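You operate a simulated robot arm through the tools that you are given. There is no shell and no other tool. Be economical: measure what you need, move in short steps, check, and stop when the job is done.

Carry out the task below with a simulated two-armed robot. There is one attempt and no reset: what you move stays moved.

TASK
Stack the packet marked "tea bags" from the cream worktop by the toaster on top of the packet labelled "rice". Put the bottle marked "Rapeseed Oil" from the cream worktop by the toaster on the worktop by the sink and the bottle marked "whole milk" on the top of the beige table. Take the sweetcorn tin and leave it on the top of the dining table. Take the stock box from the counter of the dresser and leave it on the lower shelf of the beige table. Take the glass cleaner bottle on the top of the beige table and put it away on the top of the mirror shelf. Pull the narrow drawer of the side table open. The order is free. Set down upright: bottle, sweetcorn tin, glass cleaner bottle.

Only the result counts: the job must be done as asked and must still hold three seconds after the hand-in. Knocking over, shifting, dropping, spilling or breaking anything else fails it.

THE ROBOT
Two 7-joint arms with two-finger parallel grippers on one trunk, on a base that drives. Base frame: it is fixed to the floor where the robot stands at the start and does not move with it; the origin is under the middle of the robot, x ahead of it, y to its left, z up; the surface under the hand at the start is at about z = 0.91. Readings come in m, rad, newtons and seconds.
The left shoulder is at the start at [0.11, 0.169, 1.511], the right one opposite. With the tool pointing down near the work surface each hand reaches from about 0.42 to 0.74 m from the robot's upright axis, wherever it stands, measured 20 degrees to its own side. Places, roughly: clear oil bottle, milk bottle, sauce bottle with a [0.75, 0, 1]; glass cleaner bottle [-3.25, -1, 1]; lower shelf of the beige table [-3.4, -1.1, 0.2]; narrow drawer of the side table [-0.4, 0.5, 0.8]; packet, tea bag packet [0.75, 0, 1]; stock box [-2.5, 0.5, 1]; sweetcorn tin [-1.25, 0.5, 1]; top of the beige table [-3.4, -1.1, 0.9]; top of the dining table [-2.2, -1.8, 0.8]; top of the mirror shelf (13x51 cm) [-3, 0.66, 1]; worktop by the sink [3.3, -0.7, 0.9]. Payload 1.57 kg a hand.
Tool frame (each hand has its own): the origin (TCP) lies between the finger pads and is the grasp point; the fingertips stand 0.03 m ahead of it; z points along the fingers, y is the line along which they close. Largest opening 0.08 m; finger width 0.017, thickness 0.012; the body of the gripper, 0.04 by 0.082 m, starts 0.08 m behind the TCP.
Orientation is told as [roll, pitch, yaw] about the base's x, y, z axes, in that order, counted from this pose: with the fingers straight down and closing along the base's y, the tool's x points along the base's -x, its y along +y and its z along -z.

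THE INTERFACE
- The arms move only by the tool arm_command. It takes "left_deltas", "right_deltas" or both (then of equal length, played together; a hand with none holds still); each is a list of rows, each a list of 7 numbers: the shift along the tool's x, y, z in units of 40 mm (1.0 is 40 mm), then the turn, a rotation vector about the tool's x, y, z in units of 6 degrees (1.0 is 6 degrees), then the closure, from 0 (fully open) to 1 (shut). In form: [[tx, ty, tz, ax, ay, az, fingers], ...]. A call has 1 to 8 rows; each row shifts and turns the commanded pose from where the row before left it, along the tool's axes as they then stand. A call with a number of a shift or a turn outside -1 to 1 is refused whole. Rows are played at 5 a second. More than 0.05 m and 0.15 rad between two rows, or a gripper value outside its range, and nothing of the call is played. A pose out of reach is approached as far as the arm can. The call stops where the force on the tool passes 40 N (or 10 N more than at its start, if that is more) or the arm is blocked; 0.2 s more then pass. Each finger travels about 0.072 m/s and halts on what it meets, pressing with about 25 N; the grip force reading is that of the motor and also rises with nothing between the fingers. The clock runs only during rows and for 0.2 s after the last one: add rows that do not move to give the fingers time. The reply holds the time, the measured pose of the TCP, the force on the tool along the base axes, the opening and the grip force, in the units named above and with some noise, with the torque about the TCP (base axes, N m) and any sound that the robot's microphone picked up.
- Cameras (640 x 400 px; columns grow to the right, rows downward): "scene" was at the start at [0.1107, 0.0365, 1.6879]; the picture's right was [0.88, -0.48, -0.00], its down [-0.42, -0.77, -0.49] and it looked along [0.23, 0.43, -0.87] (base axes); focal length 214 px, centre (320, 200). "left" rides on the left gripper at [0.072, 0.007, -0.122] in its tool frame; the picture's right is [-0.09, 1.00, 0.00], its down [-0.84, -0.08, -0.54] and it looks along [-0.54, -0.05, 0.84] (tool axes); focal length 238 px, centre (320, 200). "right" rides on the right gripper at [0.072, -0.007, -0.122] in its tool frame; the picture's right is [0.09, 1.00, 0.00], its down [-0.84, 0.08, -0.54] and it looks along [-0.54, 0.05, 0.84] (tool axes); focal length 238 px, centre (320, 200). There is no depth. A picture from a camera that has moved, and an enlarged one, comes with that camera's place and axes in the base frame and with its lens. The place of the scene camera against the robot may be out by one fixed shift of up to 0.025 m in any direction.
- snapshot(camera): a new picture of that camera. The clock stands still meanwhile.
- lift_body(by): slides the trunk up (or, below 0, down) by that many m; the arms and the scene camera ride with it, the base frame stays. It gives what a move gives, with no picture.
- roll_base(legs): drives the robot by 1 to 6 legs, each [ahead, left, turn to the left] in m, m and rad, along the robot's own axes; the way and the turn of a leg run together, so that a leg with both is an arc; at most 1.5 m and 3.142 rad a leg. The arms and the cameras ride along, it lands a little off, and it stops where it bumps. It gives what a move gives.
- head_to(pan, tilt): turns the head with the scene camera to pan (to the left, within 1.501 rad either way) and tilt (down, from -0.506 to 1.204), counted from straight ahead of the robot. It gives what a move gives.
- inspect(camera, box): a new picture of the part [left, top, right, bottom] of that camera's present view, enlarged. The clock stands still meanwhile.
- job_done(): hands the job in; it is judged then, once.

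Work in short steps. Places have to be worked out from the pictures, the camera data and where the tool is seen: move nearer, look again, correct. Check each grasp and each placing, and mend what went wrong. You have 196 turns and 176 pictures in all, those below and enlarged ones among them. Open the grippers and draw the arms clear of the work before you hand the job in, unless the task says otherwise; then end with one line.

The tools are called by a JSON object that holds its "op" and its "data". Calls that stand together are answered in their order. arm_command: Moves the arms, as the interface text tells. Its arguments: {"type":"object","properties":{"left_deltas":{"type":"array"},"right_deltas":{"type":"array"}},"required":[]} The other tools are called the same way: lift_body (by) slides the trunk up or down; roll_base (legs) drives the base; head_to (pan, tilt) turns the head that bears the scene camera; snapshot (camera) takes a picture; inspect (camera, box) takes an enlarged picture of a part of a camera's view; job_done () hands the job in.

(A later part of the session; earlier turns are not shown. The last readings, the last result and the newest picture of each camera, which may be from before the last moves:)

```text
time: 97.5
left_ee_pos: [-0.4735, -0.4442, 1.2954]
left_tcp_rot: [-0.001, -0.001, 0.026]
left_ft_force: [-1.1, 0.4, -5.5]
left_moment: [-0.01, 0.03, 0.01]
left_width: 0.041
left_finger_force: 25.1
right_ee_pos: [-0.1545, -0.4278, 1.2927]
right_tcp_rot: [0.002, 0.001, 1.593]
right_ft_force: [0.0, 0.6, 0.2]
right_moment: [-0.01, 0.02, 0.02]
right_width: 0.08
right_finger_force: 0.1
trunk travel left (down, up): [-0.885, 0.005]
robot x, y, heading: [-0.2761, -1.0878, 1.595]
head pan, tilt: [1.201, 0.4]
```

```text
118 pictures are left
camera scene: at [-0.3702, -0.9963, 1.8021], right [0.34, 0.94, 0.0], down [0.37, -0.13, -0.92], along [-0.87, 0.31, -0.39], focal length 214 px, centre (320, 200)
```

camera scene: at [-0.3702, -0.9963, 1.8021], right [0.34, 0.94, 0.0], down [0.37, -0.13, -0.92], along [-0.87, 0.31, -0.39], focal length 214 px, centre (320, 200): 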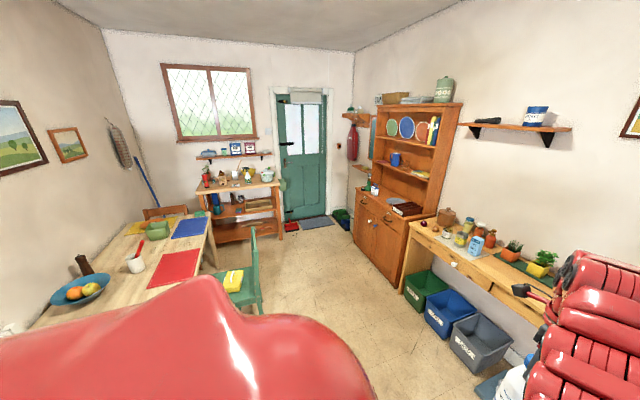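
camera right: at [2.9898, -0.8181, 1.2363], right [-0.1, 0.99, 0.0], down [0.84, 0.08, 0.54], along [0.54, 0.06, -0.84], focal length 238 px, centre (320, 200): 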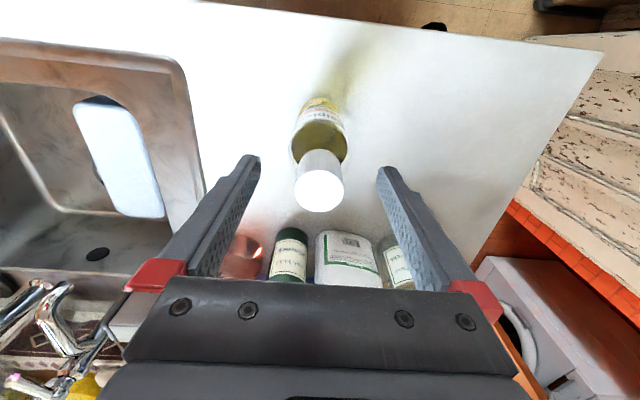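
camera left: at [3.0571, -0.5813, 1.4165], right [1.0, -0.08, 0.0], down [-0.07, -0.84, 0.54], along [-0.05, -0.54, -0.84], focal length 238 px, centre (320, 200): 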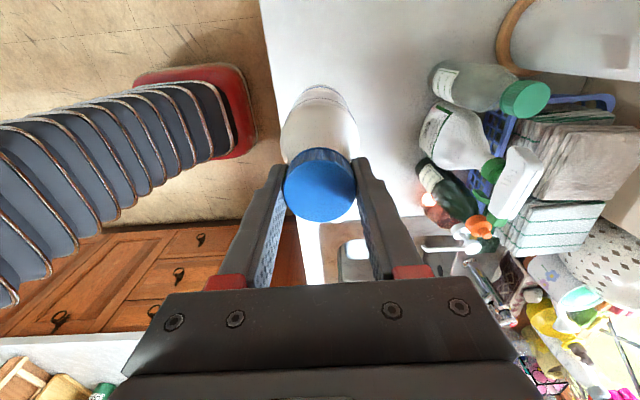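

Layout is clear. The drawer first, with the free right hand: I look straight at the side table front.

{"op": "head_to", "data": {"pan": 0.0, "tilt": 0.55}}

{"op": "snapshot", "data": {"camera": "scene"}}

{"op": "inspect", "data": {"camera": "scene", "box": [130, 130, 390, 290]}}

```text
time: 98.9
left_ee_pos: [-0.4742, -0.4442, 1.2947]
left_tcp_rot: [-0.001, 0.001, 0.024]
left_ft_force: [0.3, -0.9, -5.0]
left_moment: [-0.02, 0.03, -0.02]
left_width: 0.0409
left_finger_force: 25.0
right_ee_pos: [-0.1546, -0.4263, 1.2929]
right_tcp_rot: [0.002, 0.002, 1.594]
right_ft_force: [0.4, -0.1, 0.1]
right_moment: [0.0, -0.01, 0.02]
right_width: 0.0799
right_finger_force: 0.2
trunk travel left (down, up): [-0.885, 0.005]
robot x, y, heading: [-0.2862, -1.0918, 1.592]
head pan, tilt: [0.0, 0.55]
```

```text
117 pictures are left
camera scene: at [-0.2852, -0.9382, 1.7883], right [1.0, 0.02, 0.0], down [0.01, -0.52, -0.85], along [-0.02, 0.85, -0.52], focal length 214 px, centre (320, 200)
```

scene: 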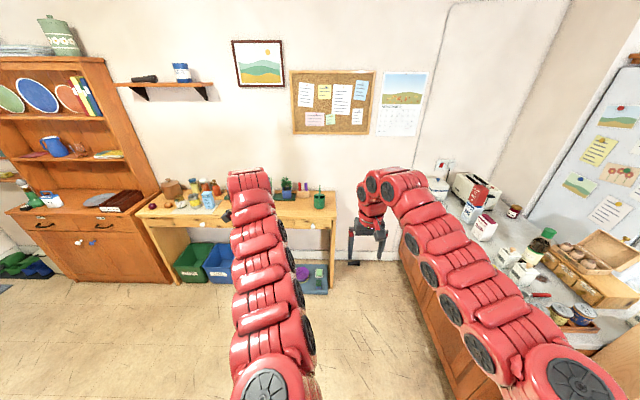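

```text
2.46 times, centred on (260, 210) of scene
camera zoom: at [-0.2852, -0.9382, 1.7883], right [1.0, 0.02, 0.0], down [0.01, -0.52, -0.85], along [-0.02, 0.85, -0.52], focal length 528 px, centre (468, 175)
```

zoom: 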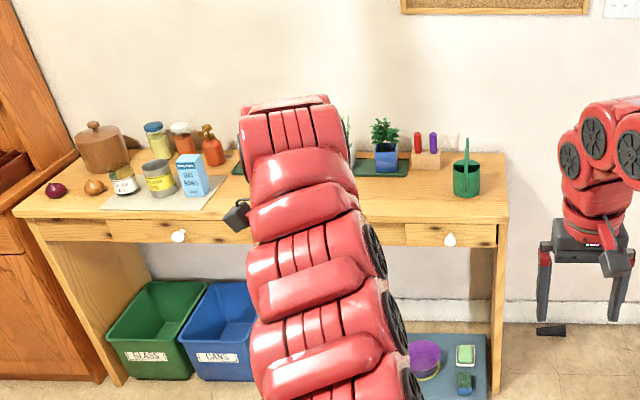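

The narrow drawer is at the table's right end; its knob is near (−0.39, 0.29, 0.79). I tuck the milk arm back to the left, tilt the right hand's fingers forward 45°, and drive up.

{"op": "arm_command", "data": {"left_deltas": [[1, -0.75, 0, 0, 0, 0, 0.9], [1, -0.75, 0, 0, 0, 0, 0.9], [1, -0.75, 0, 0, 0, 0, 0.9], [1, -0.75, 0, 0, 0, 0, 0.9], [1, -0.75, 0, 0, 0, 0, 0.9], [0, 0, 0, 0, 0, 0, 0.9], [0, 0, 0, 0, 0, 0, 0.9], [0, 0, 0, 0, 0, 0, 0.9]], "right_deltas": [[0, 0, 0, 0, -1, 0, 0], [0, 0, 0, 0, -1, 0, 0], [0, 0, 0, 0, -1, 0, 0], [0, 0, 0, 0, -1, 0, 0], [0, 0, 0, 0, -1, 0, 0], [0, 0, 0, 0, -1, 0, 0], [0, 0, 0, 0, -1, 0, 0], [0, 0, 0, 0, -0.5, 0, 0]]}}

{"op": "roll_base", "data": {"legs": [[0.55, 0.235, -0.02]]}}

{"op": "snapshot", "data": {"camera": "scene"}}

{"op": "snapshot", "data": {"camera": "right"}}

```text
time: 100.7
left_ee_pos: [-0.6025, -0.4908, 1.3037]
left_tcp_rot: [-0.005, -0.002, 0.024]
left_ft_force: [-0.3, 0.0, -5.9]
left_moment: [0.0, -0.04, -0.01]
left_width: 0.041
left_finger_force: 24.7
left hand out of reach, approached as far as the arm can: row 1, 2, 3, 4, 5
right_ee_pos: [-0.1542, -0.4258, 1.2923]
right_tcp_rot: [0.002, -0.103, 1.593]
right_ft_force: [0.3, -0.3, -0.2]
right_moment: [0.0, -0.01, 0.01]
right_width: 0.08
right_finger_force: 0.1
right hand out of reach, approached as far as the arm can: row 2, 3, 4, 5, 6, 7, 8
trunk travel left (down, up): [-0.885, 0.005]
robot x, y, heading: [-0.2788, -1.0903, 1.596]
head pan, tilt: [0.0, 0.55]
```

```text
time: 104.1
left_ee_pos: [-0.8314, 0.0634, 1.3035]
left_tcp_rot: [-0.005, 0.0, 0.001]
left_ft_force: [-0.8, -0.4, -5.7]
left_moment: [0.03, -0.01, 0.03]
left_width: 0.041
left_finger_force: 25.1
right_ee_pos: [-0.3829, 0.1182, 1.2932]
right_tcp_rot: [0.002, -0.103, 1.571]
right_ft_force: [0.6, 0.3, 0.1]
right_moment: [0.0, 0.02, -0.01]
right_width: 0.0801
right_finger_force: 0.0
trunk travel left (down, up): [-0.885, 0.005]
robot x, y, heading: [-0.5259, -0.5432, 1.572]
head pan, tilt: [0.0, 0.55]
```

```text
115 pictures are left
camera scene: at [-0.5258, -0.3898, 1.7885], right [1.0, 0.0, 0.0], down [0.0, -0.52, -0.85], along [0.0, 0.85, -0.52], focal length 214 px, centre (320, 200)
```

scene: 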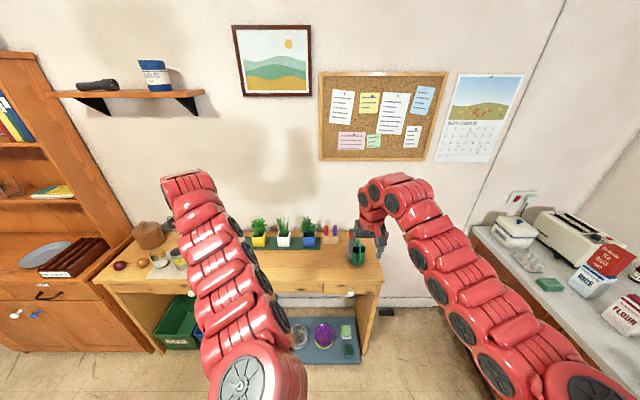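

```text
114 pictures are left
camera right: at [-0.3767, 0.035, 1.4077], right [-1.0, -0.09, -0.01], down [-0.08, 0.78, 0.63], along [-0.05, 0.62, -0.78], focal length 238 px, centre (320, 200)
```

right: 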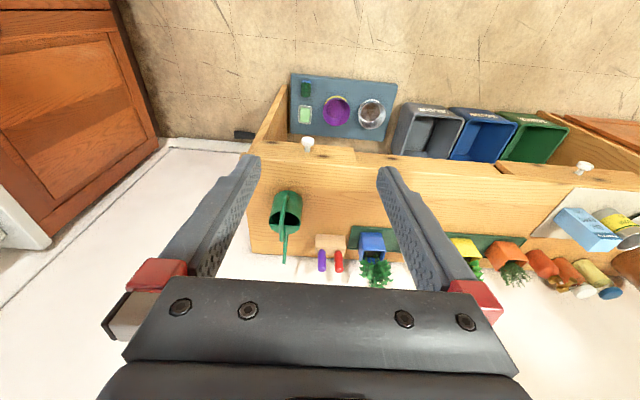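

The knob is at x≈−0.365. I lower the trunk 0.3 m (milk clear of everything at y≈0.06), then tilt the right hand.

{"op": "lift_body", "data": {"by": -0.3}}

{"op": "arm_command", "data": {"right_deltas": [[0.3, 0, 0.3, 0, -1, 0, 0], [0.3, 0, 0.3, 0, -1, 0, 0], [0.3, 0, 0.3, 0, -1, 0, 0], [0, 0, 0.3, 0, -1, 0, 0], [0, 0, 0, 0, -1, 0, 0], [0, 0, 0, 0, -1, 0, 0], [0, 0, 0, 0, -1, 0, 0], [0, 0, 0, 0, 0, 0, 0]]}}

{"op": "snapshot", "data": {"camera": "right"}}

{"op": "snapshot", "data": {"camera": "scene"}}

```text
time: 107.1
left_ee_pos: [-0.8335, 0.0645, 1.0027]
left_tcp_rot: [-0.005, 0.0, 0.003]
left_ft_force: [0.2, 0.2, -6.4]
left_moment: [-0.01, -0.02, 0.01]
left_width: 0.0408
left_finger_force: 25.4
right_ee_pos: [-0.3841, 0.1205, 0.993]
right_tcp_rot: [0.001, -0.102, 1.572]
right_ft_force: [0.5, -0.1, 0.6]
right_moment: [-0.02, 0.01, 0.03]
right_width: 0.0801
right_finger_force: 0.0
trunk travel left (down, up): [-0.585, 0.305]
robot x, y, heading: [-0.5295, -0.5397, 1.571]
head pan, tilt: [0.0, 0.55]
```

```text
time: 108.9
left_ee_pos: [-0.8337, 0.0648, 1.0036]
left_tcp_rot: [-0.005, -0.002, 0.001]
left_ft_force: [-0.2, -0.1, -5.3]
left_moment: [0.02, -0.02, 0.01]
left_width: 0.0411
left_finger_force: 24.7
right_ee_pos: [-0.3844, 0.12, 0.9926]
right_tcp_rot: [0.002, -0.103, 1.57]
right_ft_force: [0.2, -0.1, -0.3]
right_moment: [0.0, -0.01, 0.02]
right_width: 0.0799
right_finger_force: 0.1
right hand out of reach, approached as far as the arm can: row 1, 2, 3, 4, 5, 6, 7
trunk travel left (down, up): [-0.585, 0.305]
robot x, y, heading: [-0.5268, -0.5395, 1.571]
head pan, tilt: [0.0, 0.55]
```

```text
113 pictures are left
camera right: at [-0.377, 0.0358, 1.1073], right [-1.0, -0.09, -0.01], down [-0.08, 0.78, 0.62], along [-0.05, 0.62, -0.78], focal length 238 px, centre (320, 200)
```

right: 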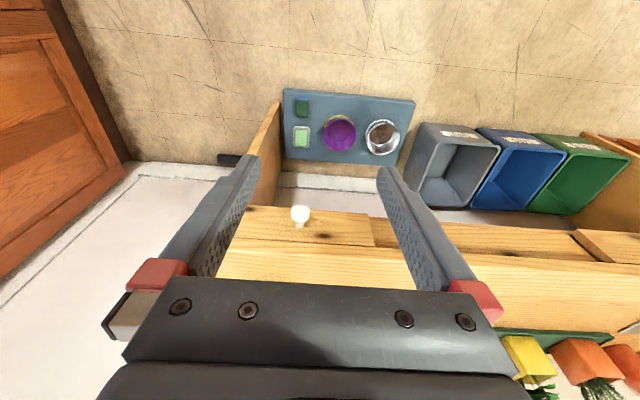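

```text
112 pictures are left
camera scene: at [-0.5262, -0.3886, 1.4883], right [1.0, 0.0, 0.0], down [0.0, -0.52, -0.85], along [0.0, 0.85, -0.52], focal length 214 px, centre (320, 200)
```

scene: 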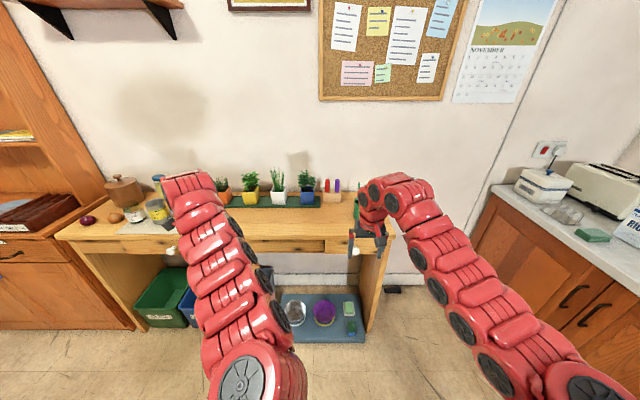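

The knob triangulates to ≈(−0.363, 0.346, 0.762). The tilt was limited because the arm is folded; I lower the hand first, then tilt.

{"op": "arm_command", "data": {"right_deltas": [[0, 0, 1, 0, 0, 0, 0], [0, 0, 1, 0, 0, 0, 0], [0, 0, 1, 0, -0.5, 0, 0], [0, 0, 1, 0, -0.5, 0, 0], [0, 0, 0.5, 0, -1, 0, 0], [0, 0, 0, 0, -1, 0, 0], [0, 0, 0, 0, -1, 0, 0], [0, 0, 0, 0, -1, 0, 0]]}}

{"op": "arm_command", "data": {"right_deltas": [[0, 0, 0, 0, -1, 0, 0], [0, 0, 0, 0, -1, 0, 0], [0, 0, 0, 0, -1, 0, 0], [0, 0, 0, 0, -1, 0, 0]]}}

{"op": "snapshot", "data": {"camera": "right"}}

```text
time: 110.7
left_ee_pos: [-0.8327, 0.0647, 1.0034]
left_tcp_rot: [-0.005, -0.002, 0.002]
left_ft_force: [0.4, 0.1, -5.2]
left_moment: [-0.02, 0.0, -0.01]
left_width: 0.0409
left_finger_force: 25.3
right_ee_pos: [-0.3853, 0.1426, 0.8133]
right_tcp_rot: [0.001, -0.628, 1.569]
right_ft_force: [-0.1, -0.5, 0.2]
right_moment: [0.01, 0.02, 0.01]
right_width: 0.0798
right_finger_force: 0.1
trunk travel left (down, up): [-0.585, 0.305]
robot x, y, heading: [-0.5248, -0.5385, 1.568]
head pan, tilt: [0.0, 0.55]
```

```text
time: 111.7
left_ee_pos: [-0.8317, 0.0643, 1.0031]
left_tcp_rot: [-0.004, -0.003, 0.003]
left_ft_force: [-0.7, 0.0, -6.3]
left_moment: [-0.01, -0.02, -0.04]
left_width: 0.041
left_finger_force: 25.1
right_ee_pos: [-0.3849, 0.1416, 0.815]
right_tcp_rot: [0.004, -1.048, 1.567]
right_ft_force: [-0.7, -0.5, 0.4]
right_moment: [-0.01, 0.01, 0.01]
right_width: 0.0801
right_finger_force: 0.1
trunk travel left (down, up): [-0.585, 0.305]
robot x, y, heading: [-0.528, -0.5369, 1.57]
head pan, tilt: [0.0, 0.55]
```

```text
111 pictures are left
camera right: at [-0.3781, 0.0008, 0.8145], right [-1.0, -0.05, -0.08], down [-0.08, -0.05, 1.0], along [-0.05, 1.0, 0.05], focal length 238 px, centre (320, 200)
```

right: 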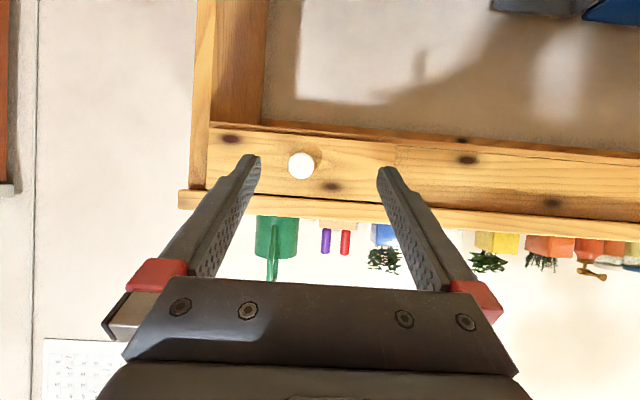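

Fingers point 60° forward-down. Knob refined to ≈(−0.365, 0.328, 0.786). I roll ahead 0.12 m and align sideways, then look.

{"op": "roll_base", "data": {"legs": [[0.12, 0.0, 0.0]]}}

{"op": "arm_command", "data": {"right_deltas": [[0, -0.5, 0.3, 0, 0, 0, 0], [-0.1, 0, 0.3, 0, 0, 0, 0]]}}

{"op": "snapshot", "data": {"camera": "right"}}

{"op": "snapshot", "data": {"camera": "scene"}}

```text
time: 113.0
left_ee_pos: [-0.8334, 0.1824, 1.0032]
left_tcp_rot: [-0.005, -0.003, 0.003]
left_ft_force: [0.5, 0.4, -6.9]
left_moment: [0.01, 0.0, 0.01]
left_width: 0.0411
left_finger_force: 24.9
right_ee_pos: [-0.3861, 0.2606, 0.8139]
right_tcp_rot: [0.004, -1.044, 1.569]
right_ft_force: [-0.6, -0.4, -0.5]
right_moment: [-0.02, -0.01, -0.01]
right_width: 0.0801
right_finger_force: 0.1
trunk travel left (down, up): [-0.585, 0.305]
robot x, y, heading: [-0.5228, -0.4205, 1.574]
head pan, tilt: [0.0, 0.55]
```

```text
time: 113.5
left_ee_pos: [-0.8333, 0.1818, 1.0026]
left_tcp_rot: [-0.006, -0.003, 0.004]
left_ft_force: [-0.3, 0.3, -5.8]
left_moment: [0.0, 0.03, -0.01]
left_width: 0.0411
left_finger_force: 25.2
right_ee_pos: [-0.3666, 0.2849, 0.8065]
right_tcp_rot: [0.002, -1.046, 1.568]
right_ft_force: [-1.2, 0.4, -0.4]
right_moment: [-0.01, 0.0, -0.03]
right_width: 0.0799
right_finger_force: 0.1
trunk travel left (down, up): [-0.585, 0.305]
robot x, y, heading: [-0.524, -0.4202, 1.572]
head pan, tilt: [0.0, 0.55]
```

```text
110 pictures are left
camera right: at [-0.359, 0.1421, 0.8053], right [-1.0, -0.05, -0.08], down [-0.08, -0.05, 1.0], along [-0.05, 1.0, 0.05], focal length 238 px, centre (320, 200)
```

right: 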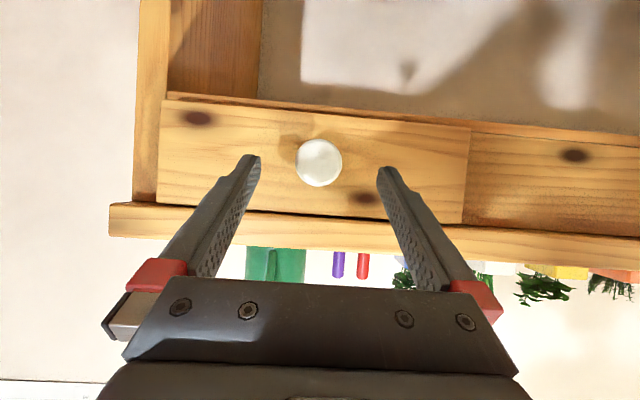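

```text
109 pictures are left
camera scene: at [-0.5271, -0.2696, 1.4882], right [1.0, 0.0, 0.0], down [0.0, -0.52, -0.85], along [0.0, 0.85, -0.52], focal length 214 px, centre (320, 200)
```

scene: 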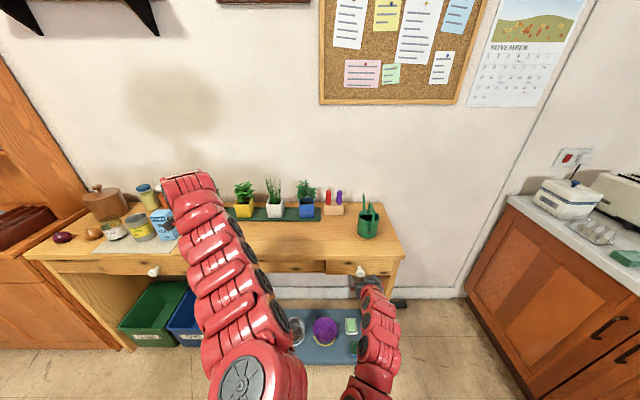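

Knob at (−0.3645, 0.333, 0.785), Ø≈0.037, straight along the fingers' line. I advance 4.2 cm and close on it.

{"op": "arm_command", "data": {"right_deltas": [[0, -0.05, 0.5, 0, 0, 0, 0], [0, 0, 0.55, 0, 0, 0, 0], [0, 0, 0, 0, 0, 0, 0.5], [0, 0, 0, 0, 0, 0, 0.8], [0, 0, 0, 0, 0, 0, 0.9], [0, 0, 0, 0, 0, 0, 0.9]]}}

{"op": "snapshot", "data": {"camera": "right"}}

```text
time: 115.0
left_ee_pos: [-0.8352, 0.1826, 1.0045]
left_tcp_rot: [-0.005, -0.002, 0.003]
left_ft_force: [0.1, 0.1, -6.4]
left_moment: [-0.02, 0.0, 0.01]
left_width: 0.0411
left_finger_force: 25.0
right_ee_pos: [-0.3655, 0.319, 0.7847]
right_tcp_rot: [0.004, -1.045, 1.569]
right_ft_force: [-5.0, 1.5, 2.1]
right_moment: [0.13, 0.12, 0.06]
right_width: 0.0354
right_finger_force: 41.9
trunk travel left (down, up): [-0.585, 0.305]
robot x, y, heading: [-0.5231, -0.4231, 1.575]
head pan, tilt: [0.0, 0.55]
```

```text
108 pictures are left
camera right: at [-0.358, 0.1784, 0.7844], right [-1.0, -0.05, -0.08], down [-0.07, -0.05, 1.0], along [-0.05, 1.0, 0.05], focal length 238 px, centre (320, 200)
```

right: 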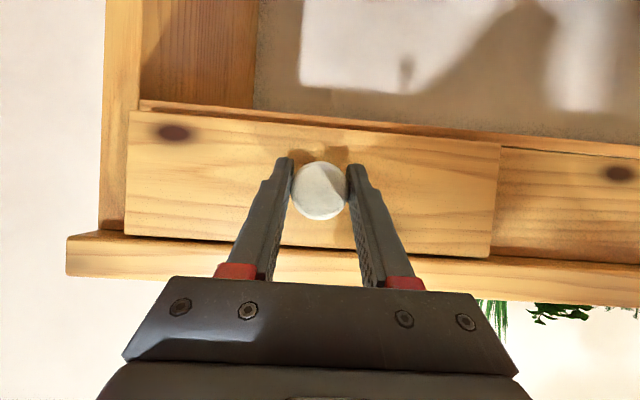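

The knob is gripped. I pull straight back (−y) gently.

{"op": "arm_command", "data": {"right_deltas": [[0.25, 0, -0.433, 0, 0, 0, 1], [0.25, 0, -0.433, 0, 0, 0, 1], [0.25, 0, -0.433, 0, 0, 0, 1], [0.25, 0, -0.433, 0, 0, 0, 1], [0.25, 0, -0.433, 0, 0, 0, 1], [0.25, 0, -0.433, 0, 0, 0, 1], [0.25, 0, -0.433, 0, 0, 0, 1]]}}

{"op": "snapshot", "data": {"camera": "scene"}}

```text
time: 116.5
left_ee_pos: [-0.8343, 0.1813, 1.0033]
left_tcp_rot: [-0.007, -0.001, 0.002]
left_ft_force: [-0.1, -1.0, -6.3]
left_moment: [0.04, -0.02, -0.02]
left_width: 0.041
left_finger_force: 24.5
right_ee_pos: [-0.3651, 0.1795, 0.7855]
right_tcp_rot: [0.001, -1.044, 1.57]
right_ft_force: [-8.3, -1.7, -1.3]
right_moment: [0.11, -0.11, 0.14]
right_width: 0.0353
right_finger_force: 42.0
trunk travel left (down, up): [-0.585, 0.305]
robot x, y, heading: [-0.5227, -0.4191, 1.578]
head pan, tilt: [0.0, 0.55]
```

```text
107 pictures are left
camera scene: at [-0.5277, -0.2709, 1.4883], right [1.0, 0.0, 0.0], down [0.0, -0.52, -0.85], along [0.0, 0.85, -0.52], focal length 214 px, centre (320, 200)
```

scene: 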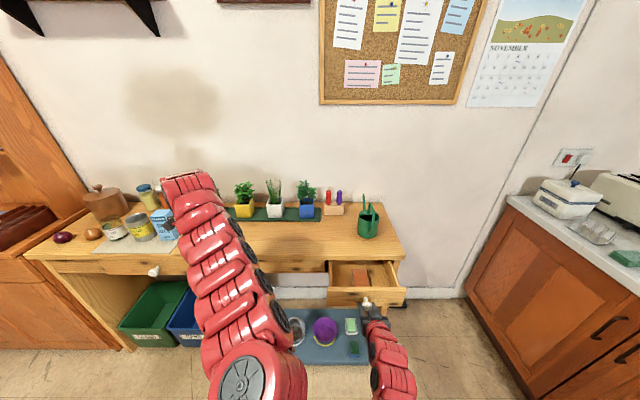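

The drawer has come out 14 cm. I pull a few cm more, watching the force.

{"op": "arm_command", "data": {"right_deltas": [[0.25, 0, -0.433, 0, 0, 0, 1], [0.25, 0, -0.433, 0, 0, 0, 1], [0.25, 0, -0.433, 0, 0, 0, 1]]}}

{"op": "snapshot", "data": {"camera": "right"}}

```text
time: 117.3
left_ee_pos: [-0.834, 0.1805, 1.0038]
left_tcp_rot: [-0.006, -0.003, 0.003]
left_ft_force: [1.0, 0.2, -5.8]
left_moment: [-0.02, 0.0, -0.01]
left_width: 0.0412
left_finger_force: 24.8
right_ee_pos: [-0.3636, 0.1192, 0.7864]
right_tcp_rot: [0.0, -1.042, 1.571]
right_ft_force: [-6.2, -1.8, -6.7]
right_moment: [0.2, -0.11, 0.17]
right_width: 0.0354
right_finger_force: 42.2
trunk travel left (down, up): [-0.585, 0.305]
robot x, y, heading: [-0.5277, -0.4192, 1.576]
head pan, tilt: [0.0, 0.55]
```

```text
106 pictures are left
camera right: at [-0.3579, -0.0209, 0.7851], right [-1.0, -0.05, -0.08], down [-0.08, -0.05, 1.0], along [-0.05, 1.0, 0.04], focal length 238 px, centre (320, 200)
```

right: 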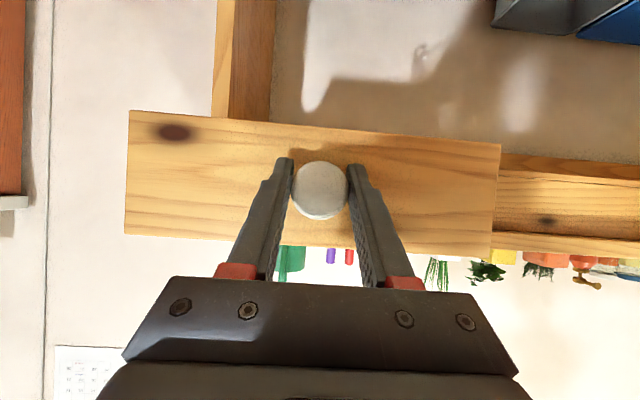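

The drawer is out 20 cm — open. I release the knob and withdraw along the finger line.

{"op": "arm_command", "data": {"right_deltas": [[0, 0, 0, 0, 0, 0, 0.5], [0, 0, 0, 0, 0, 0, 0.0], [0, 0, 0, 0, 0, 0, 0.0], [0, 0, -0.7, 0, 0, 0, 0], [0, 0, -1, 0, 0, 0, 0]]}}

{"op": "roll_base", "data": {"legs": [[-0.45, 0.0, 0.0]]}}

{"op": "snapshot", "data": {"camera": "scene"}}

```text
time: 118.5
left_ee_pos: [-0.8333, 0.18, 1.0031]
left_tcp_rot: [-0.004, -0.001, 0.003]
left_ft_force: [-0.1, 0.1, -6.4]
left_moment: [0.03, 0.01, 0.01]
left_width: 0.041
left_finger_force: 25.6
right_ee_pos: [-0.3604, 0.1067, 0.7752]
right_tcp_rot: [0.004, -1.046, 1.569]
right_ft_force: [-0.2, -0.4, -0.2]
right_moment: [-0.04, 0.05, 0.0]
right_width: 0.0799
right_finger_force: 0.1
right hand out of reach, approached as far as the arm can: row 4, 5
trunk travel left (down, up): [-0.585, 0.305]
robot x, y, heading: [-0.5266, -0.4208, 1.575]
head pan, tilt: [0.0, 0.55]
```

```text
time: 121.3
left_ee_pos: [-0.8381, -0.2784, 1.0037]
left_tcp_rot: [-0.004, -0.002, 0.013]
left_ft_force: [0.3, -0.5, -5.5]
left_moment: [0.0, -0.01, 0.02]
left_width: 0.0409
left_finger_force: 24.9
right_ee_pos: [-0.3642, -0.3484, 0.7746]
right_tcp_rot: [0.002, -1.046, 1.578]
right_ft_force: [0.1, -0.3, -1.1]
right_moment: [-0.01, -0.01, -0.02]
right_width: 0.08
right_finger_force: 0.1
trunk travel left (down, up): [-0.585, 0.305]
robot x, y, heading: [-0.5236, -0.8768, 1.583]
head pan, tilt: [0.0, 0.55]
```

```text
105 pictures are left
camera scene: at [-0.5254, -0.7278, 1.4884], right [1.0, 0.01, 0.0], down [0.01, -0.52, -0.85], along [-0.01, 0.85, -0.52], focal length 214 px, centre (320, 200)
```

scene: 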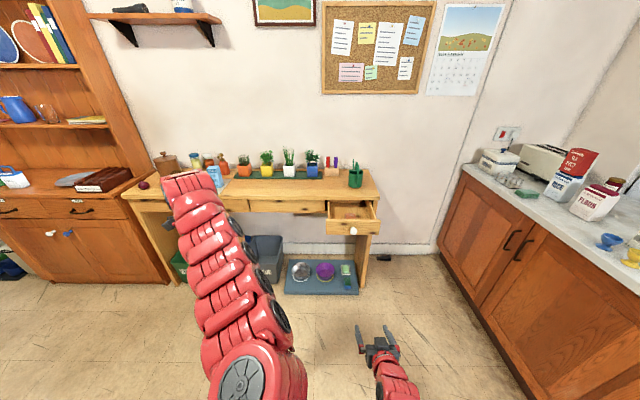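

The drawer is open and nothing else moved. Next I deliver the milk: I put the right hand back tool-down, raise the trunk, and turn to face west.

{"op": "arm_command", "data": {"right_deltas": [[0, 0, 0, 0, 1, 0, 0], [0, 0, 0, 0, 1, 0, 0], [0, 0, 0, 0, 1, 0, 0], [0, 0, 0, 0, 1, 0, 0], [0, 0, 0, 0, 1, 0, 0], [0, 0, 0, 0, 1, 0, 0], [0, 0, 0, 0, 1, 0, 0], [0, 0, 0, 0, 1, 0, 0]]}}

{"op": "arm_command", "data": {"right_deltas": [[0, 0, -0.8, 0, 1, 0, 0], [0, 0, -0.8, 0, 1, 0, 0]]}}

{"op": "lift_body", "data": {"by": 0.3}}

{"op": "roll_base", "data": {"legs": [[0.0, 0.0, 1.56], [0.0, 0.5, 0.0]]}}

```text
time: 123.1
left_ee_pos: [-0.8371, -0.277, 1.0027]
left_tcp_rot: [-0.004, -0.002, 0.013]
left_ft_force: [0.3, 0.2, -5.4]
left_moment: [-0.02, 0.0, 0.0]
left_width: 0.0411
left_finger_force: 25.2
right_ee_pos: [-0.3659, -0.3554, 0.7406]
right_tcp_rot: [0.0, -0.205, 1.582]
right_ft_force: [0.8, 1.1, 0.4]
right_moment: [0.0, 0.02, 0.03]
right_width: 0.0799
right_finger_force: 0.2
right hand out of reach, approached as far as the arm can: row 1, 2, 4
trunk travel left (down, up): [-0.585, 0.305]
robot x, y, heading: [-0.5231, -0.8782, 1.587]
head pan, tilt: [0.0, 0.55]
```

```text
time: 123.7
left_ee_pos: [-0.8354, -0.2782, 1.005]
left_tcp_rot: [-0.006, 0.0, 0.015]
left_ft_force: [0.0, -0.8, -6.2]
left_moment: [-0.02, 0.02, -0.01]
left_width: 0.0411
left_finger_force: 25.3
right_ee_pos: [-0.3595, -0.3791, 0.7757]
right_tcp_rot: [-0.007, -0.01, 1.581]
right_ft_force: [-0.3, -0.2, 0.0]
right_moment: [0.01, 0.01, 0.0]
right_width: 0.0799
right_finger_force: 0.1
right hand out of reach, approached as far as the arm can: row 2
trunk travel left (down, up): [-0.585, 0.305]
robot x, y, heading: [-0.5243, -0.8748, 1.583]
head pan, tilt: [0.0, 0.55]
```

```text
time: 126.7
left_ee_pos: [-0.8369, -0.2773, 1.3024]
left_tcp_rot: [-0.005, 0.0, 0.012]
left_ft_force: [0.5, -0.5, -6.8]
left_moment: [-0.01, 0.0, 0.0]
left_width: 0.0407
left_finger_force: 25.2
right_ee_pos: [-0.3601, -0.3775, 1.0751]
right_tcp_rot: [-0.005, -0.007, 1.58]
right_ft_force: [-1.4, 0.2, 0.3]
right_moment: [-0.01, 0.01, -0.02]
right_width: 0.0799
right_finger_force: 0.1
trunk travel left (down, up): [-0.885, 0.005]
robot x, y, heading: [-0.5201, -0.8822, 1.584]
head pan, tilt: [0.0, 0.55]
```

```text
time: 133.2
left_ee_pos: [-1.1189, -1.6306, 1.3012]
left_tcp_rot: [-0.007, -0.006, 1.572]
left_ft_force: [-1.1, -0.6, -6.4]
left_moment: [0.02, 0.03, 0.01]
left_width: 0.0411
left_finger_force: 25.4
right_ee_pos: [-1.0132, -1.1548, 1.0747]
right_tcp_rot: [-0.012, -0.008, -3.142]
right_ft_force: [-0.4, -0.8, 0.0]
right_moment: [0.04, 0.01, -0.01]
right_width: 0.0799
right_finger_force: 0.1
trunk travel left (down, up): [-0.885, 0.005]
robot x, y, heading: [-0.5183, -1.3217, -3.148]
head pan, tilt: [0.0, 0.55]
stopped in leg 2: the robot was blocked; the commanded pose is now the measured one
```

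I strafed the wrong way (left is south now) and was blocked. I look before moving back.

{"op": "head_to", "data": {"pan": 0.8, "tilt": 0.6}}

{"op": "snapshot", "data": {"camera": "scene"}}

{"op": "snapshot", "data": {"camera": "left"}}

```text
time: 134.3
left_ee_pos: [-1.1196, -1.6249, 1.3036]
left_tcp_rot: [-0.004, -0.002, 1.571]
left_ft_force: [0.3, 0.2, -6.1]
left_moment: [-0.03, 0.0, -0.05]
left_width: 0.0412
left_finger_force: 25.6
right_ee_pos: [-1.0132, -1.1491, 1.0756]
right_tcp_rot: [-0.006, -0.009, 3.142]
right_ft_force: [-0.1, -0.2, 1.1]
right_moment: [-0.02, 0.02, 0.02]
right_width: 0.08
right_finger_force: 0.1
trunk travel left (down, up): [-0.885, 0.005]
robot x, y, heading: [-0.5176, -1.3214, -3.143]
head pan, tilt: [0.799, 0.6]
```

```text
104 pictures are left
camera scene: at [-0.661, -1.4029, 1.7838], right [-0.72, 0.7, 0.0], down [0.39, 0.41, -0.82], along [-0.58, -0.59, -0.57], focal length 214 px, centre (320, 200)
```

scene: 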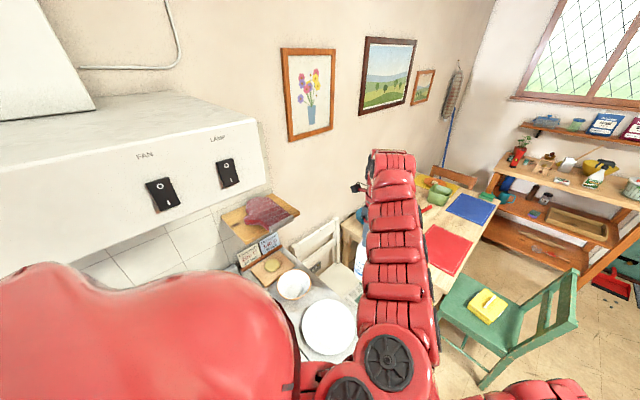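

```text
103 pictures are left
camera left: at [-1.127, -1.6969, 1.4237], right [-1.0, 0.09, -0.01], down [0.07, 0.84, 0.55], along [0.05, 0.54, -0.84], focal length 238 px, centre (320, 200)
```

left: 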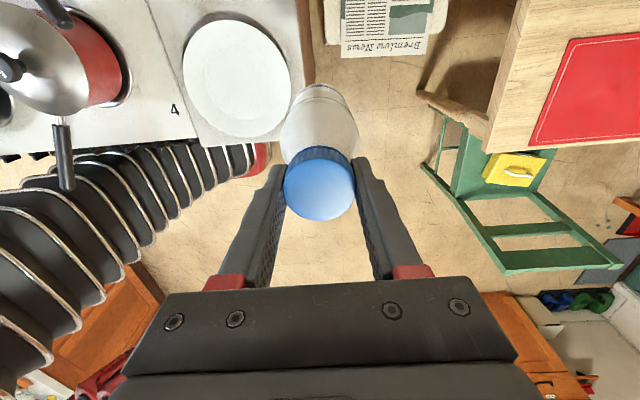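

The base touched the oven front; hands are clear. I strafe right (north) 0.95 m to the open lane.

{"op": "roll_base", "data": {"legs": [[0.0, -0.95, 0.0]]}}

{"op": "head_to", "data": {"pan": 1.2, "tilt": 0.55}}

{"op": "snapshot", "data": {"camera": "scene"}}

{"op": "head_to", "data": {"pan": 0.0, "tilt": 0.45}}

{"op": "snapshot", "data": {"camera": "scene"}}

```text
time: 139.3
left_ee_pos: [-1.1177, -0.6637, 1.302]
left_tcp_rot: [-0.004, -0.003, 1.552]
left_ft_force: [0.2, 0.1, -5.2]
left_moment: [0.03, -0.03, -0.02]
left_width: 0.041
left_finger_force: 25.0
right_ee_pos: [-1.0027, -0.1909, 1.0753]
right_tcp_rot: [-0.007, -0.01, 3.124]
right_ft_force: [-0.1, -0.5, 0.0]
right_moment: [-0.01, -0.01, -0.05]
right_width: 0.0798
right_finger_force: 0.1
trunk travel left (down, up): [-0.885, 0.005]
robot x, y, heading: [-0.5085, -0.3629, 3.121]
head pan, tilt: [0.799, 0.6]
```

```text
time: 140.1
left_ee_pos: [-1.1166, -0.6627, 1.3041]
left_tcp_rot: [-0.007, -0.002, 1.553]
left_ft_force: [-0.5, -0.8, -5.3]
left_moment: [0.02, 0.02, -0.03]
left_width: 0.0413
left_finger_force: 24.6
right_ee_pos: [-1.0022, -0.1902, 1.0754]
right_tcp_rot: [-0.008, -0.008, 3.124]
right_ft_force: [0.2, 0.6, -0.3]
right_moment: [0.0, 0.03, 0.01]
right_width: 0.0798
right_finger_force: 0.1
trunk travel left (down, up): [-0.885, 0.005]
robot x, y, heading: [-0.5121, -0.3674, 3.124]
head pan, tilt: [1.201, 0.55]
```

```text
102 pictures are left
camera scene: at [-0.6251, -0.4698, 1.7883], right [-0.93, 0.38, 0.0], down [0.2, 0.48, -0.85], along [-0.32, -0.79, -0.52], focal length 214 px, centre (320, 200)
```

scene: 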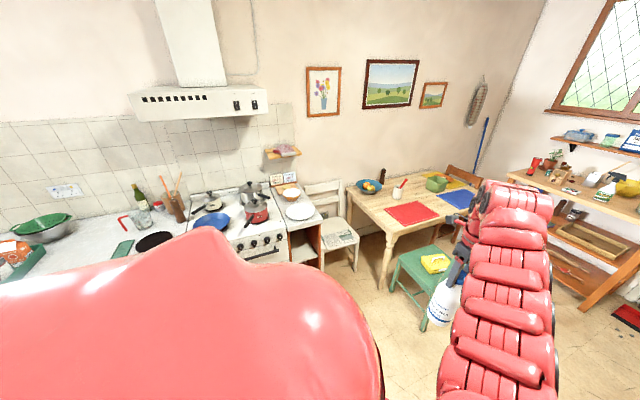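

```text
time: 141.5
left_ee_pos: [-1.1161, -0.6636, 1.3028]
left_tcp_rot: [-0.007, -0.001, 1.553]
left_ft_force: [0.1, 0.3, -5.4]
left_moment: [0.02, 0.02, 0.02]
left_width: 0.0409
left_finger_force: 25.1
right_ee_pos: [-1.0025, -0.1905, 1.0747]
right_tcp_rot: [-0.006, -0.01, 3.124]
right_ft_force: [0.7, -0.5, -0.6]
right_moment: [-0.01, 0.01, 0.03]
right_width: 0.08
right_finger_force: 0.1
trunk travel left (down, up): [-0.885, 0.005]
robot x, y, heading: [-0.5096, -0.3677, 3.125]
head pan, tilt: [0.0, 0.45]
```

```text
101 pictures are left
camera scene: at [-0.683, -0.3855, 1.7974], right [0.02, 1.0, 0.0], down [0.44, -0.01, -0.9], along [-0.9, 0.01, -0.44], focal length 214 px, centre (320, 200)
```

scene: 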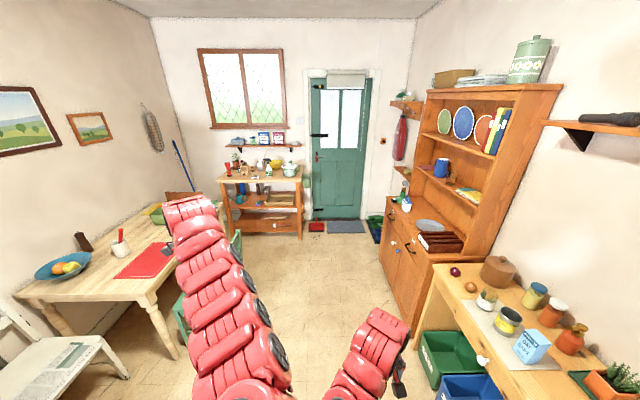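

The lane west is clear and the pots on the hob look untouched. I drive 1.75 m west toward the beige table.

{"op": "roll_base", "data": {"legs": [[1.4, 0.0, 0.017], [0.4, 0.15, 0.0]]}}

{"op": "head_to", "data": {"pan": 0.3, "tilt": 0.65}}

{"op": "snapshot", "data": {"camera": "scene"}}

{"op": "snapshot", "data": {"camera": "left"}}

```text
time: 150.8
left_ee_pos: [-2.916, -0.8166, 1.3036]
left_tcp_rot: [-0.006, -0.003, 1.577]
left_ft_force: [-0.3, -0.8, -5.2]
left_moment: [-0.01, 0.05, 0.0]
left_width: 0.0411
left_finger_force: 24.9
right_ee_pos: [-2.8125, -0.3403, 1.076]
right_tcp_rot: [-0.007, -0.009, -3.135]
right_ft_force: [0.0, 0.2, 0.7]
right_moment: [0.02, 0.01, 0.04]
right_width: 0.0801
right_finger_force: 0.0
trunk travel left (down, up): [-0.885, 0.005]
robot x, y, heading: [-2.3133, -0.5016, -3.131]
head pan, tilt: [0.0, 0.45]
```

```text
time: 151.6
left_ee_pos: [-2.917, -0.8164, 1.3031]
left_tcp_rot: [-0.006, -0.003, 1.577]
left_ft_force: [1.0, -0.7, -6.5]
left_moment: [-0.01, -0.02, 0.04]
left_width: 0.0412
left_finger_force: 25.1
right_ee_pos: [-2.8141, -0.3419, 1.0742]
right_tcp_rot: [-0.006, -0.009, -3.134]
right_ft_force: [-0.5, 0.3, -0.3]
right_moment: [-0.02, -0.03, -0.02]
right_width: 0.0799
right_finger_force: 0.1
trunk travel left (down, up): [-0.885, 0.005]
robot x, y, heading: [-2.3129, -0.5066, -3.133]
head pan, tilt: [0.3, 0.649]
```

```text
100 pictures are left
camera scene: at [-2.4818, -0.5536, 1.7795], right [-0.3, 0.95, 0.0], down [0.58, 0.18, -0.8], along [-0.76, -0.24, -0.61], focal length 214 px, centre (320, 200)
```

scene: 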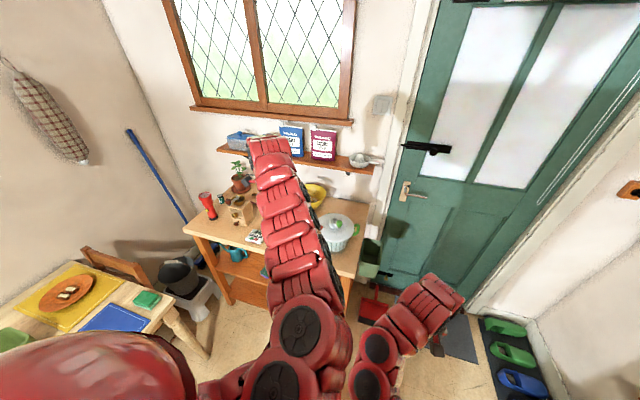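

```text
99 pictures are left
camera left: at [-2.9239, -0.8885, 1.4235], right [-1.0, 0.09, -0.01], down [0.07, 0.84, 0.54], along [0.05, 0.54, -0.84], focal length 238 px, centre (320, 200)
```

left: 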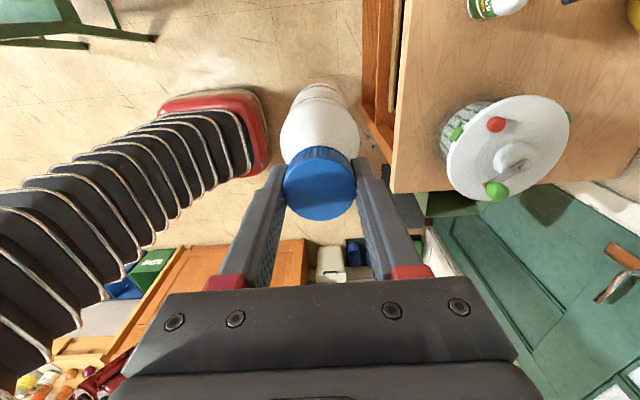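

I enlarge the beige table to find the glass cleaner and free space.

{"op": "inspect", "data": {"camera": "scene", "box": [180, 120, 400, 300]}}

{"op": "snapshot", "data": {"camera": "right"}}

```text
2.22 times, centred on (290, 210) of scene
camera zoom: at [-2.4818, -0.5536, 1.7795], right [-0.3, 0.95, 0.0], down [0.58, 0.18, -0.8], along [-0.76, -0.24, -0.61], focal length 477 px, centre (387, 178)
```

zoom: 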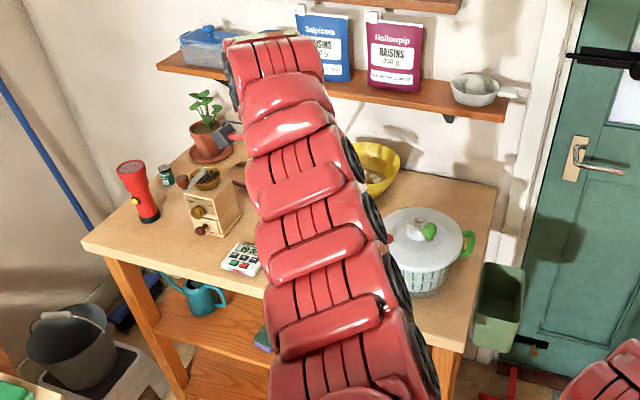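

```text
97 pictures are left
camera right: at [-2.7406, -0.3345, 1.1968], right [0.1, -1.0, -0.01], down [-0.83, -0.09, 0.55], along [-0.55, -0.05, -0.84], focal length 238 px, centre (320, 200)
```

right: 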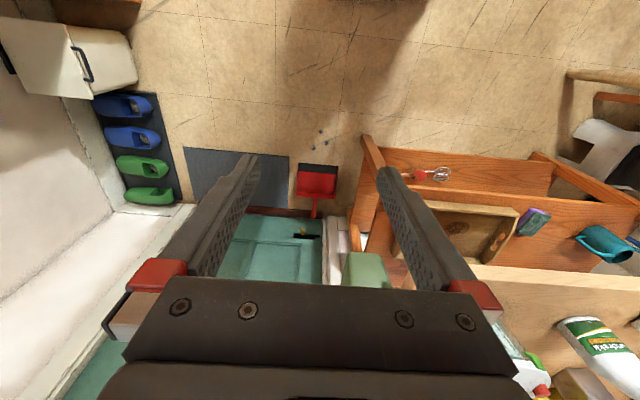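

The cleaner (white bottle, green label) seems near (−3.22, −0.95), the salad spinner near (−3.22, −0.72). I raise the right hand, then move nearer for a view from above.

{"op": "arm_command", "data": {"right_deltas": [[0, 0, -1, 0, 0, 0, 0], [0, 0, -1, 0, 0, 0, 0], [0, 0, -1, 0, 0, 0, 0], [0, 0, -1, 0, 0, 0, 0], [0, 0, -1, 0, 0, 0, 0]]}}

{"op": "roll_base", "data": {"legs": [[0.15, 0.38, 0.0]]}}

{"op": "snapshot", "data": {"camera": "right"}}

{"op": "snapshot", "data": {"camera": "left"}}

{"op": "head_to", "data": {"pan": 0.0, "tilt": 0.7}}

{"op": "snapshot", "data": {"camera": "scene"}}

```text
time: 152.8
left_ee_pos: [-2.9153, -0.8157, 1.3016]
left_tcp_rot: [-0.008, -0.003, 1.576]
left_ft_force: [-0.4, 0.3, -5.0]
left_moment: [0.04, 0.01, 0.02]
left_width: 0.041
left_finger_force: 25.4
right_ee_pos: [-2.8142, -0.3422, 1.0753]
right_tcp_rot: [-0.008, -0.009, -3.135]
right_ft_force: [0.3, 0.0, 0.2]
right_moment: [0.01, 0.0, -0.01]
right_width: 0.0801
right_finger_force: 0.2
right hand out of reach, approached as far as the arm can: row 1, 2, 3, 4, 5
trunk travel left (down, up): [-0.885, 0.005]
robot x, y, heading: [-2.3159, -0.507, -3.137]
head pan, tilt: [0.3, 0.649]
```

```text
time: 155.3
left_ee_pos: [-3.0675, -1.1883, 1.3031]
left_tcp_rot: [-0.006, -0.002, 1.568]
left_ft_force: [0.4, -0.4, -5.8]
left_moment: [0.04, 0.01, -0.02]
left_width: 0.0414
left_finger_force: 25.1
right_ee_pos: [-2.9605, -0.7144, 1.0757]
right_tcp_rot: [-0.007, -0.009, 3.141]
right_ft_force: [0.2, 0.1, 0.8]
right_moment: [-0.04, 0.0, -0.01]
right_width: 0.08
right_finger_force: 0.0
trunk travel left (down, up): [-0.885, 0.005]
robot x, y, heading: [-2.4642, -0.8819, 3.136]
head pan, tilt: [0.3, 0.649]
```

```text
96 pictures are left
camera right: at [-2.8869, -0.7082, 1.1971], right [0.09, -1.0, -0.01], down [-0.83, -0.08, 0.55], along [-0.55, -0.04, -0.84], focal length 238 px, centre (320, 200)
```

right: 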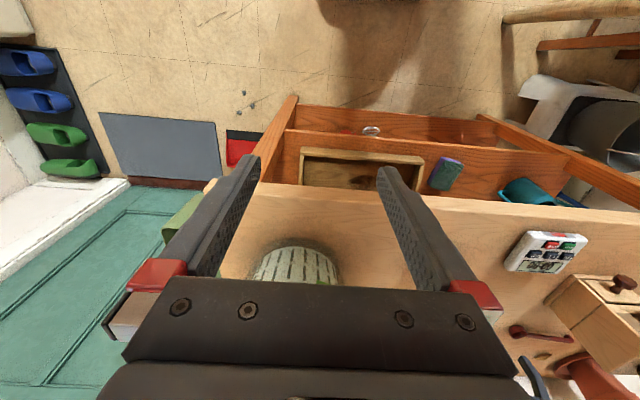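

```text
95 pictures are left
camera left: at [-3.0748, -1.2602, 1.4244], right [-1.0, 0.09, -0.01], down [0.08, 0.84, 0.54], along [0.06, 0.54, -0.84], focal length 238 px, centre (320, 200)
```

left: 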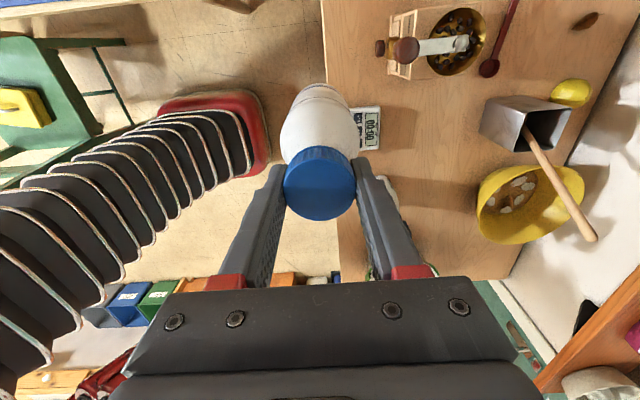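

```text
time: 156.1
left_ee_pos: [-3.0686, -1.1911, 1.3018]
left_tcp_rot: [-0.005, -0.003, 1.568]
left_ft_force: [-0.9, -0.6, -6.1]
left_moment: [-0.02, 0.0, -0.02]
left_width: 0.0411
left_finger_force: 25.2
right_ee_pos: [-2.9598, -0.716, 1.0757]
right_tcp_rot: [-0.007, -0.009, 3.14]
right_ft_force: [0.6, 0.3, 0.2]
right_moment: [0.02, 0.04, 0.0]
right_width: 0.0798
right_finger_force: 0.1
trunk travel left (down, up): [-0.885, 0.005]
robot x, y, heading: [-2.4653, -0.8837, 3.136]
head pan, tilt: [0.0, 0.7]
```

```text
94 pictures are left
camera scene: at [-2.6322, -0.9056, 1.7752], right [0.0, 1.0, 0.0], down [0.64, 0.0, -0.76], along [-0.76, 0.0, -0.64], focal length 214 px, centre (320, 200)
```

scene: 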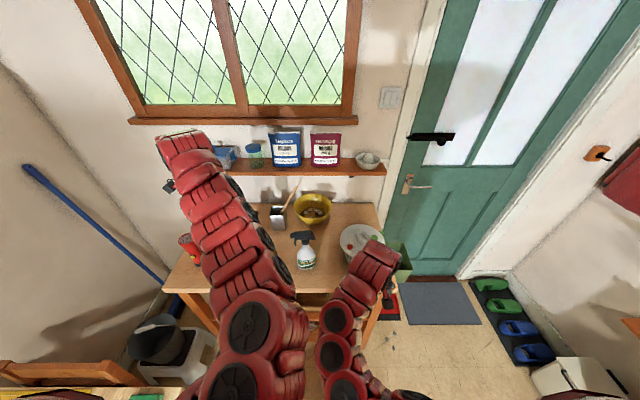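

The glass cleaner is a spray bottle at scene (304, 250). I enlarge to measure it and the free space.

{"op": "inspect", "data": {"camera": "scene", "box": [230, 180, 410, 320]}}

```text
2.86 times, centred on (320, 250) of scene
camera zoom: at [-2.6322, -0.9056, 1.7752], right [0.0, 1.0, 0.0], down [0.64, 0.0, -0.76], along [-0.76, 0.0, -0.64], focal length 613 px, centre (320, 57)
```

zoom: 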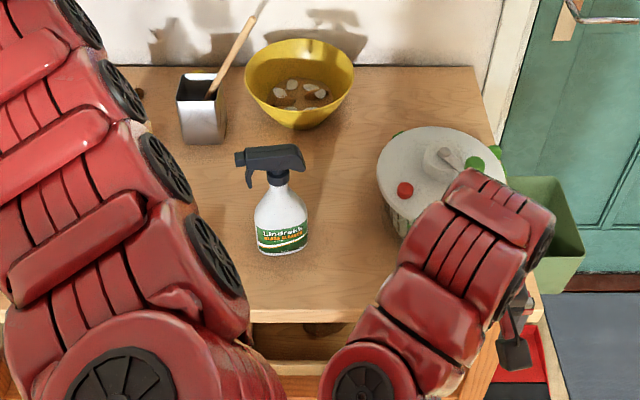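

Spray bottle: base centre ≈(−3.20, −0.98), its head ≈1.09–1.12 high and long in y. The free spot for the milk is ≈(−3.285, −1.10), behind the calculator. First I swing the right hand out to the right and up, clear of the spinner.

{"op": "arm_command", "data": {"right_deltas": [[0, -1, 0, 0, 0, 0, 0], [0, -1, 0, 0, 0, 0, 0], [0, -1, 0, 0, 0, 0, 0], [0, -1, 0, 0, 0, 0, 0], [0, -1, 0, 0, 0, 0, 0], [0, -1, -0.5, 0, 0, 0, 0], [0, 0, -1, 0, 0, 0, 0], [0, 0, -1, 0, 0, 0, 0]]}}

{"op": "roll_base", "data": {"legs": [[0.17, 0.0, 0.0]]}}

{"op": "snapshot", "data": {"camera": "left"}}

```text
time: 157.9
left_ee_pos: [-3.0673, -1.1893, 1.3034]
left_tcp_rot: [-0.006, -0.004, 1.569]
left_ft_force: [0.7, 0.0, -6.4]
left_moment: [0.03, 0.01, -0.02]
left_width: 0.0408
left_finger_force: 25.1
right_ee_pos: [-2.959, -0.4753, 1.0774]
right_tcp_rot: [-0.01, -0.011, 3.14]
right_ft_force: [-1.4, -0.1, -0.3]
right_moment: [0.01, 0.0, -0.01]
right_width: 0.0798
right_finger_force: 0.1
right hand out of reach, approached as far as the arm can: row 6, 7, 8
trunk travel left (down, up): [-0.885, 0.005]
robot x, y, heading: [-2.4641, -0.8802, 3.138]
head pan, tilt: [0.0, 0.7]
```

```text
time: 159.3
left_ee_pos: [-3.2335, -1.1886, 1.304]
left_tcp_rot: [-0.006, -0.005, 1.569]
left_ft_force: [-0.6, 0.1, -6.1]
left_moment: [-0.01, 0.01, 0.0]
left_width: 0.041
left_finger_force: 25.0
right_ee_pos: [-3.1244, -0.4736, 1.079]
right_tcp_rot: [-0.013, -0.012, 3.138]
right_ft_force: [0.1, -0.6, 0.3]
right_moment: [0.0, 0.02, 0.0]
right_width: 0.08
right_finger_force: 0.1
trunk travel left (down, up): [-0.885, 0.005]
robot x, y, heading: [-2.6334, -0.8808, 3.146]
head pan, tilt: [0.0, 0.7]
```

```text
92 pictures are left
camera left: at [-3.2417, -1.2598, 1.4253], right [-1.0, 0.1, 0.0], down [0.08, 0.84, 0.54], along [0.06, 0.54, -0.84], focal length 238 px, centre (320, 200)
```

left: 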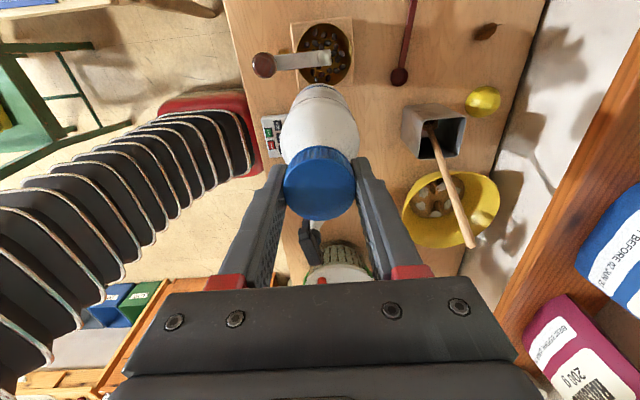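

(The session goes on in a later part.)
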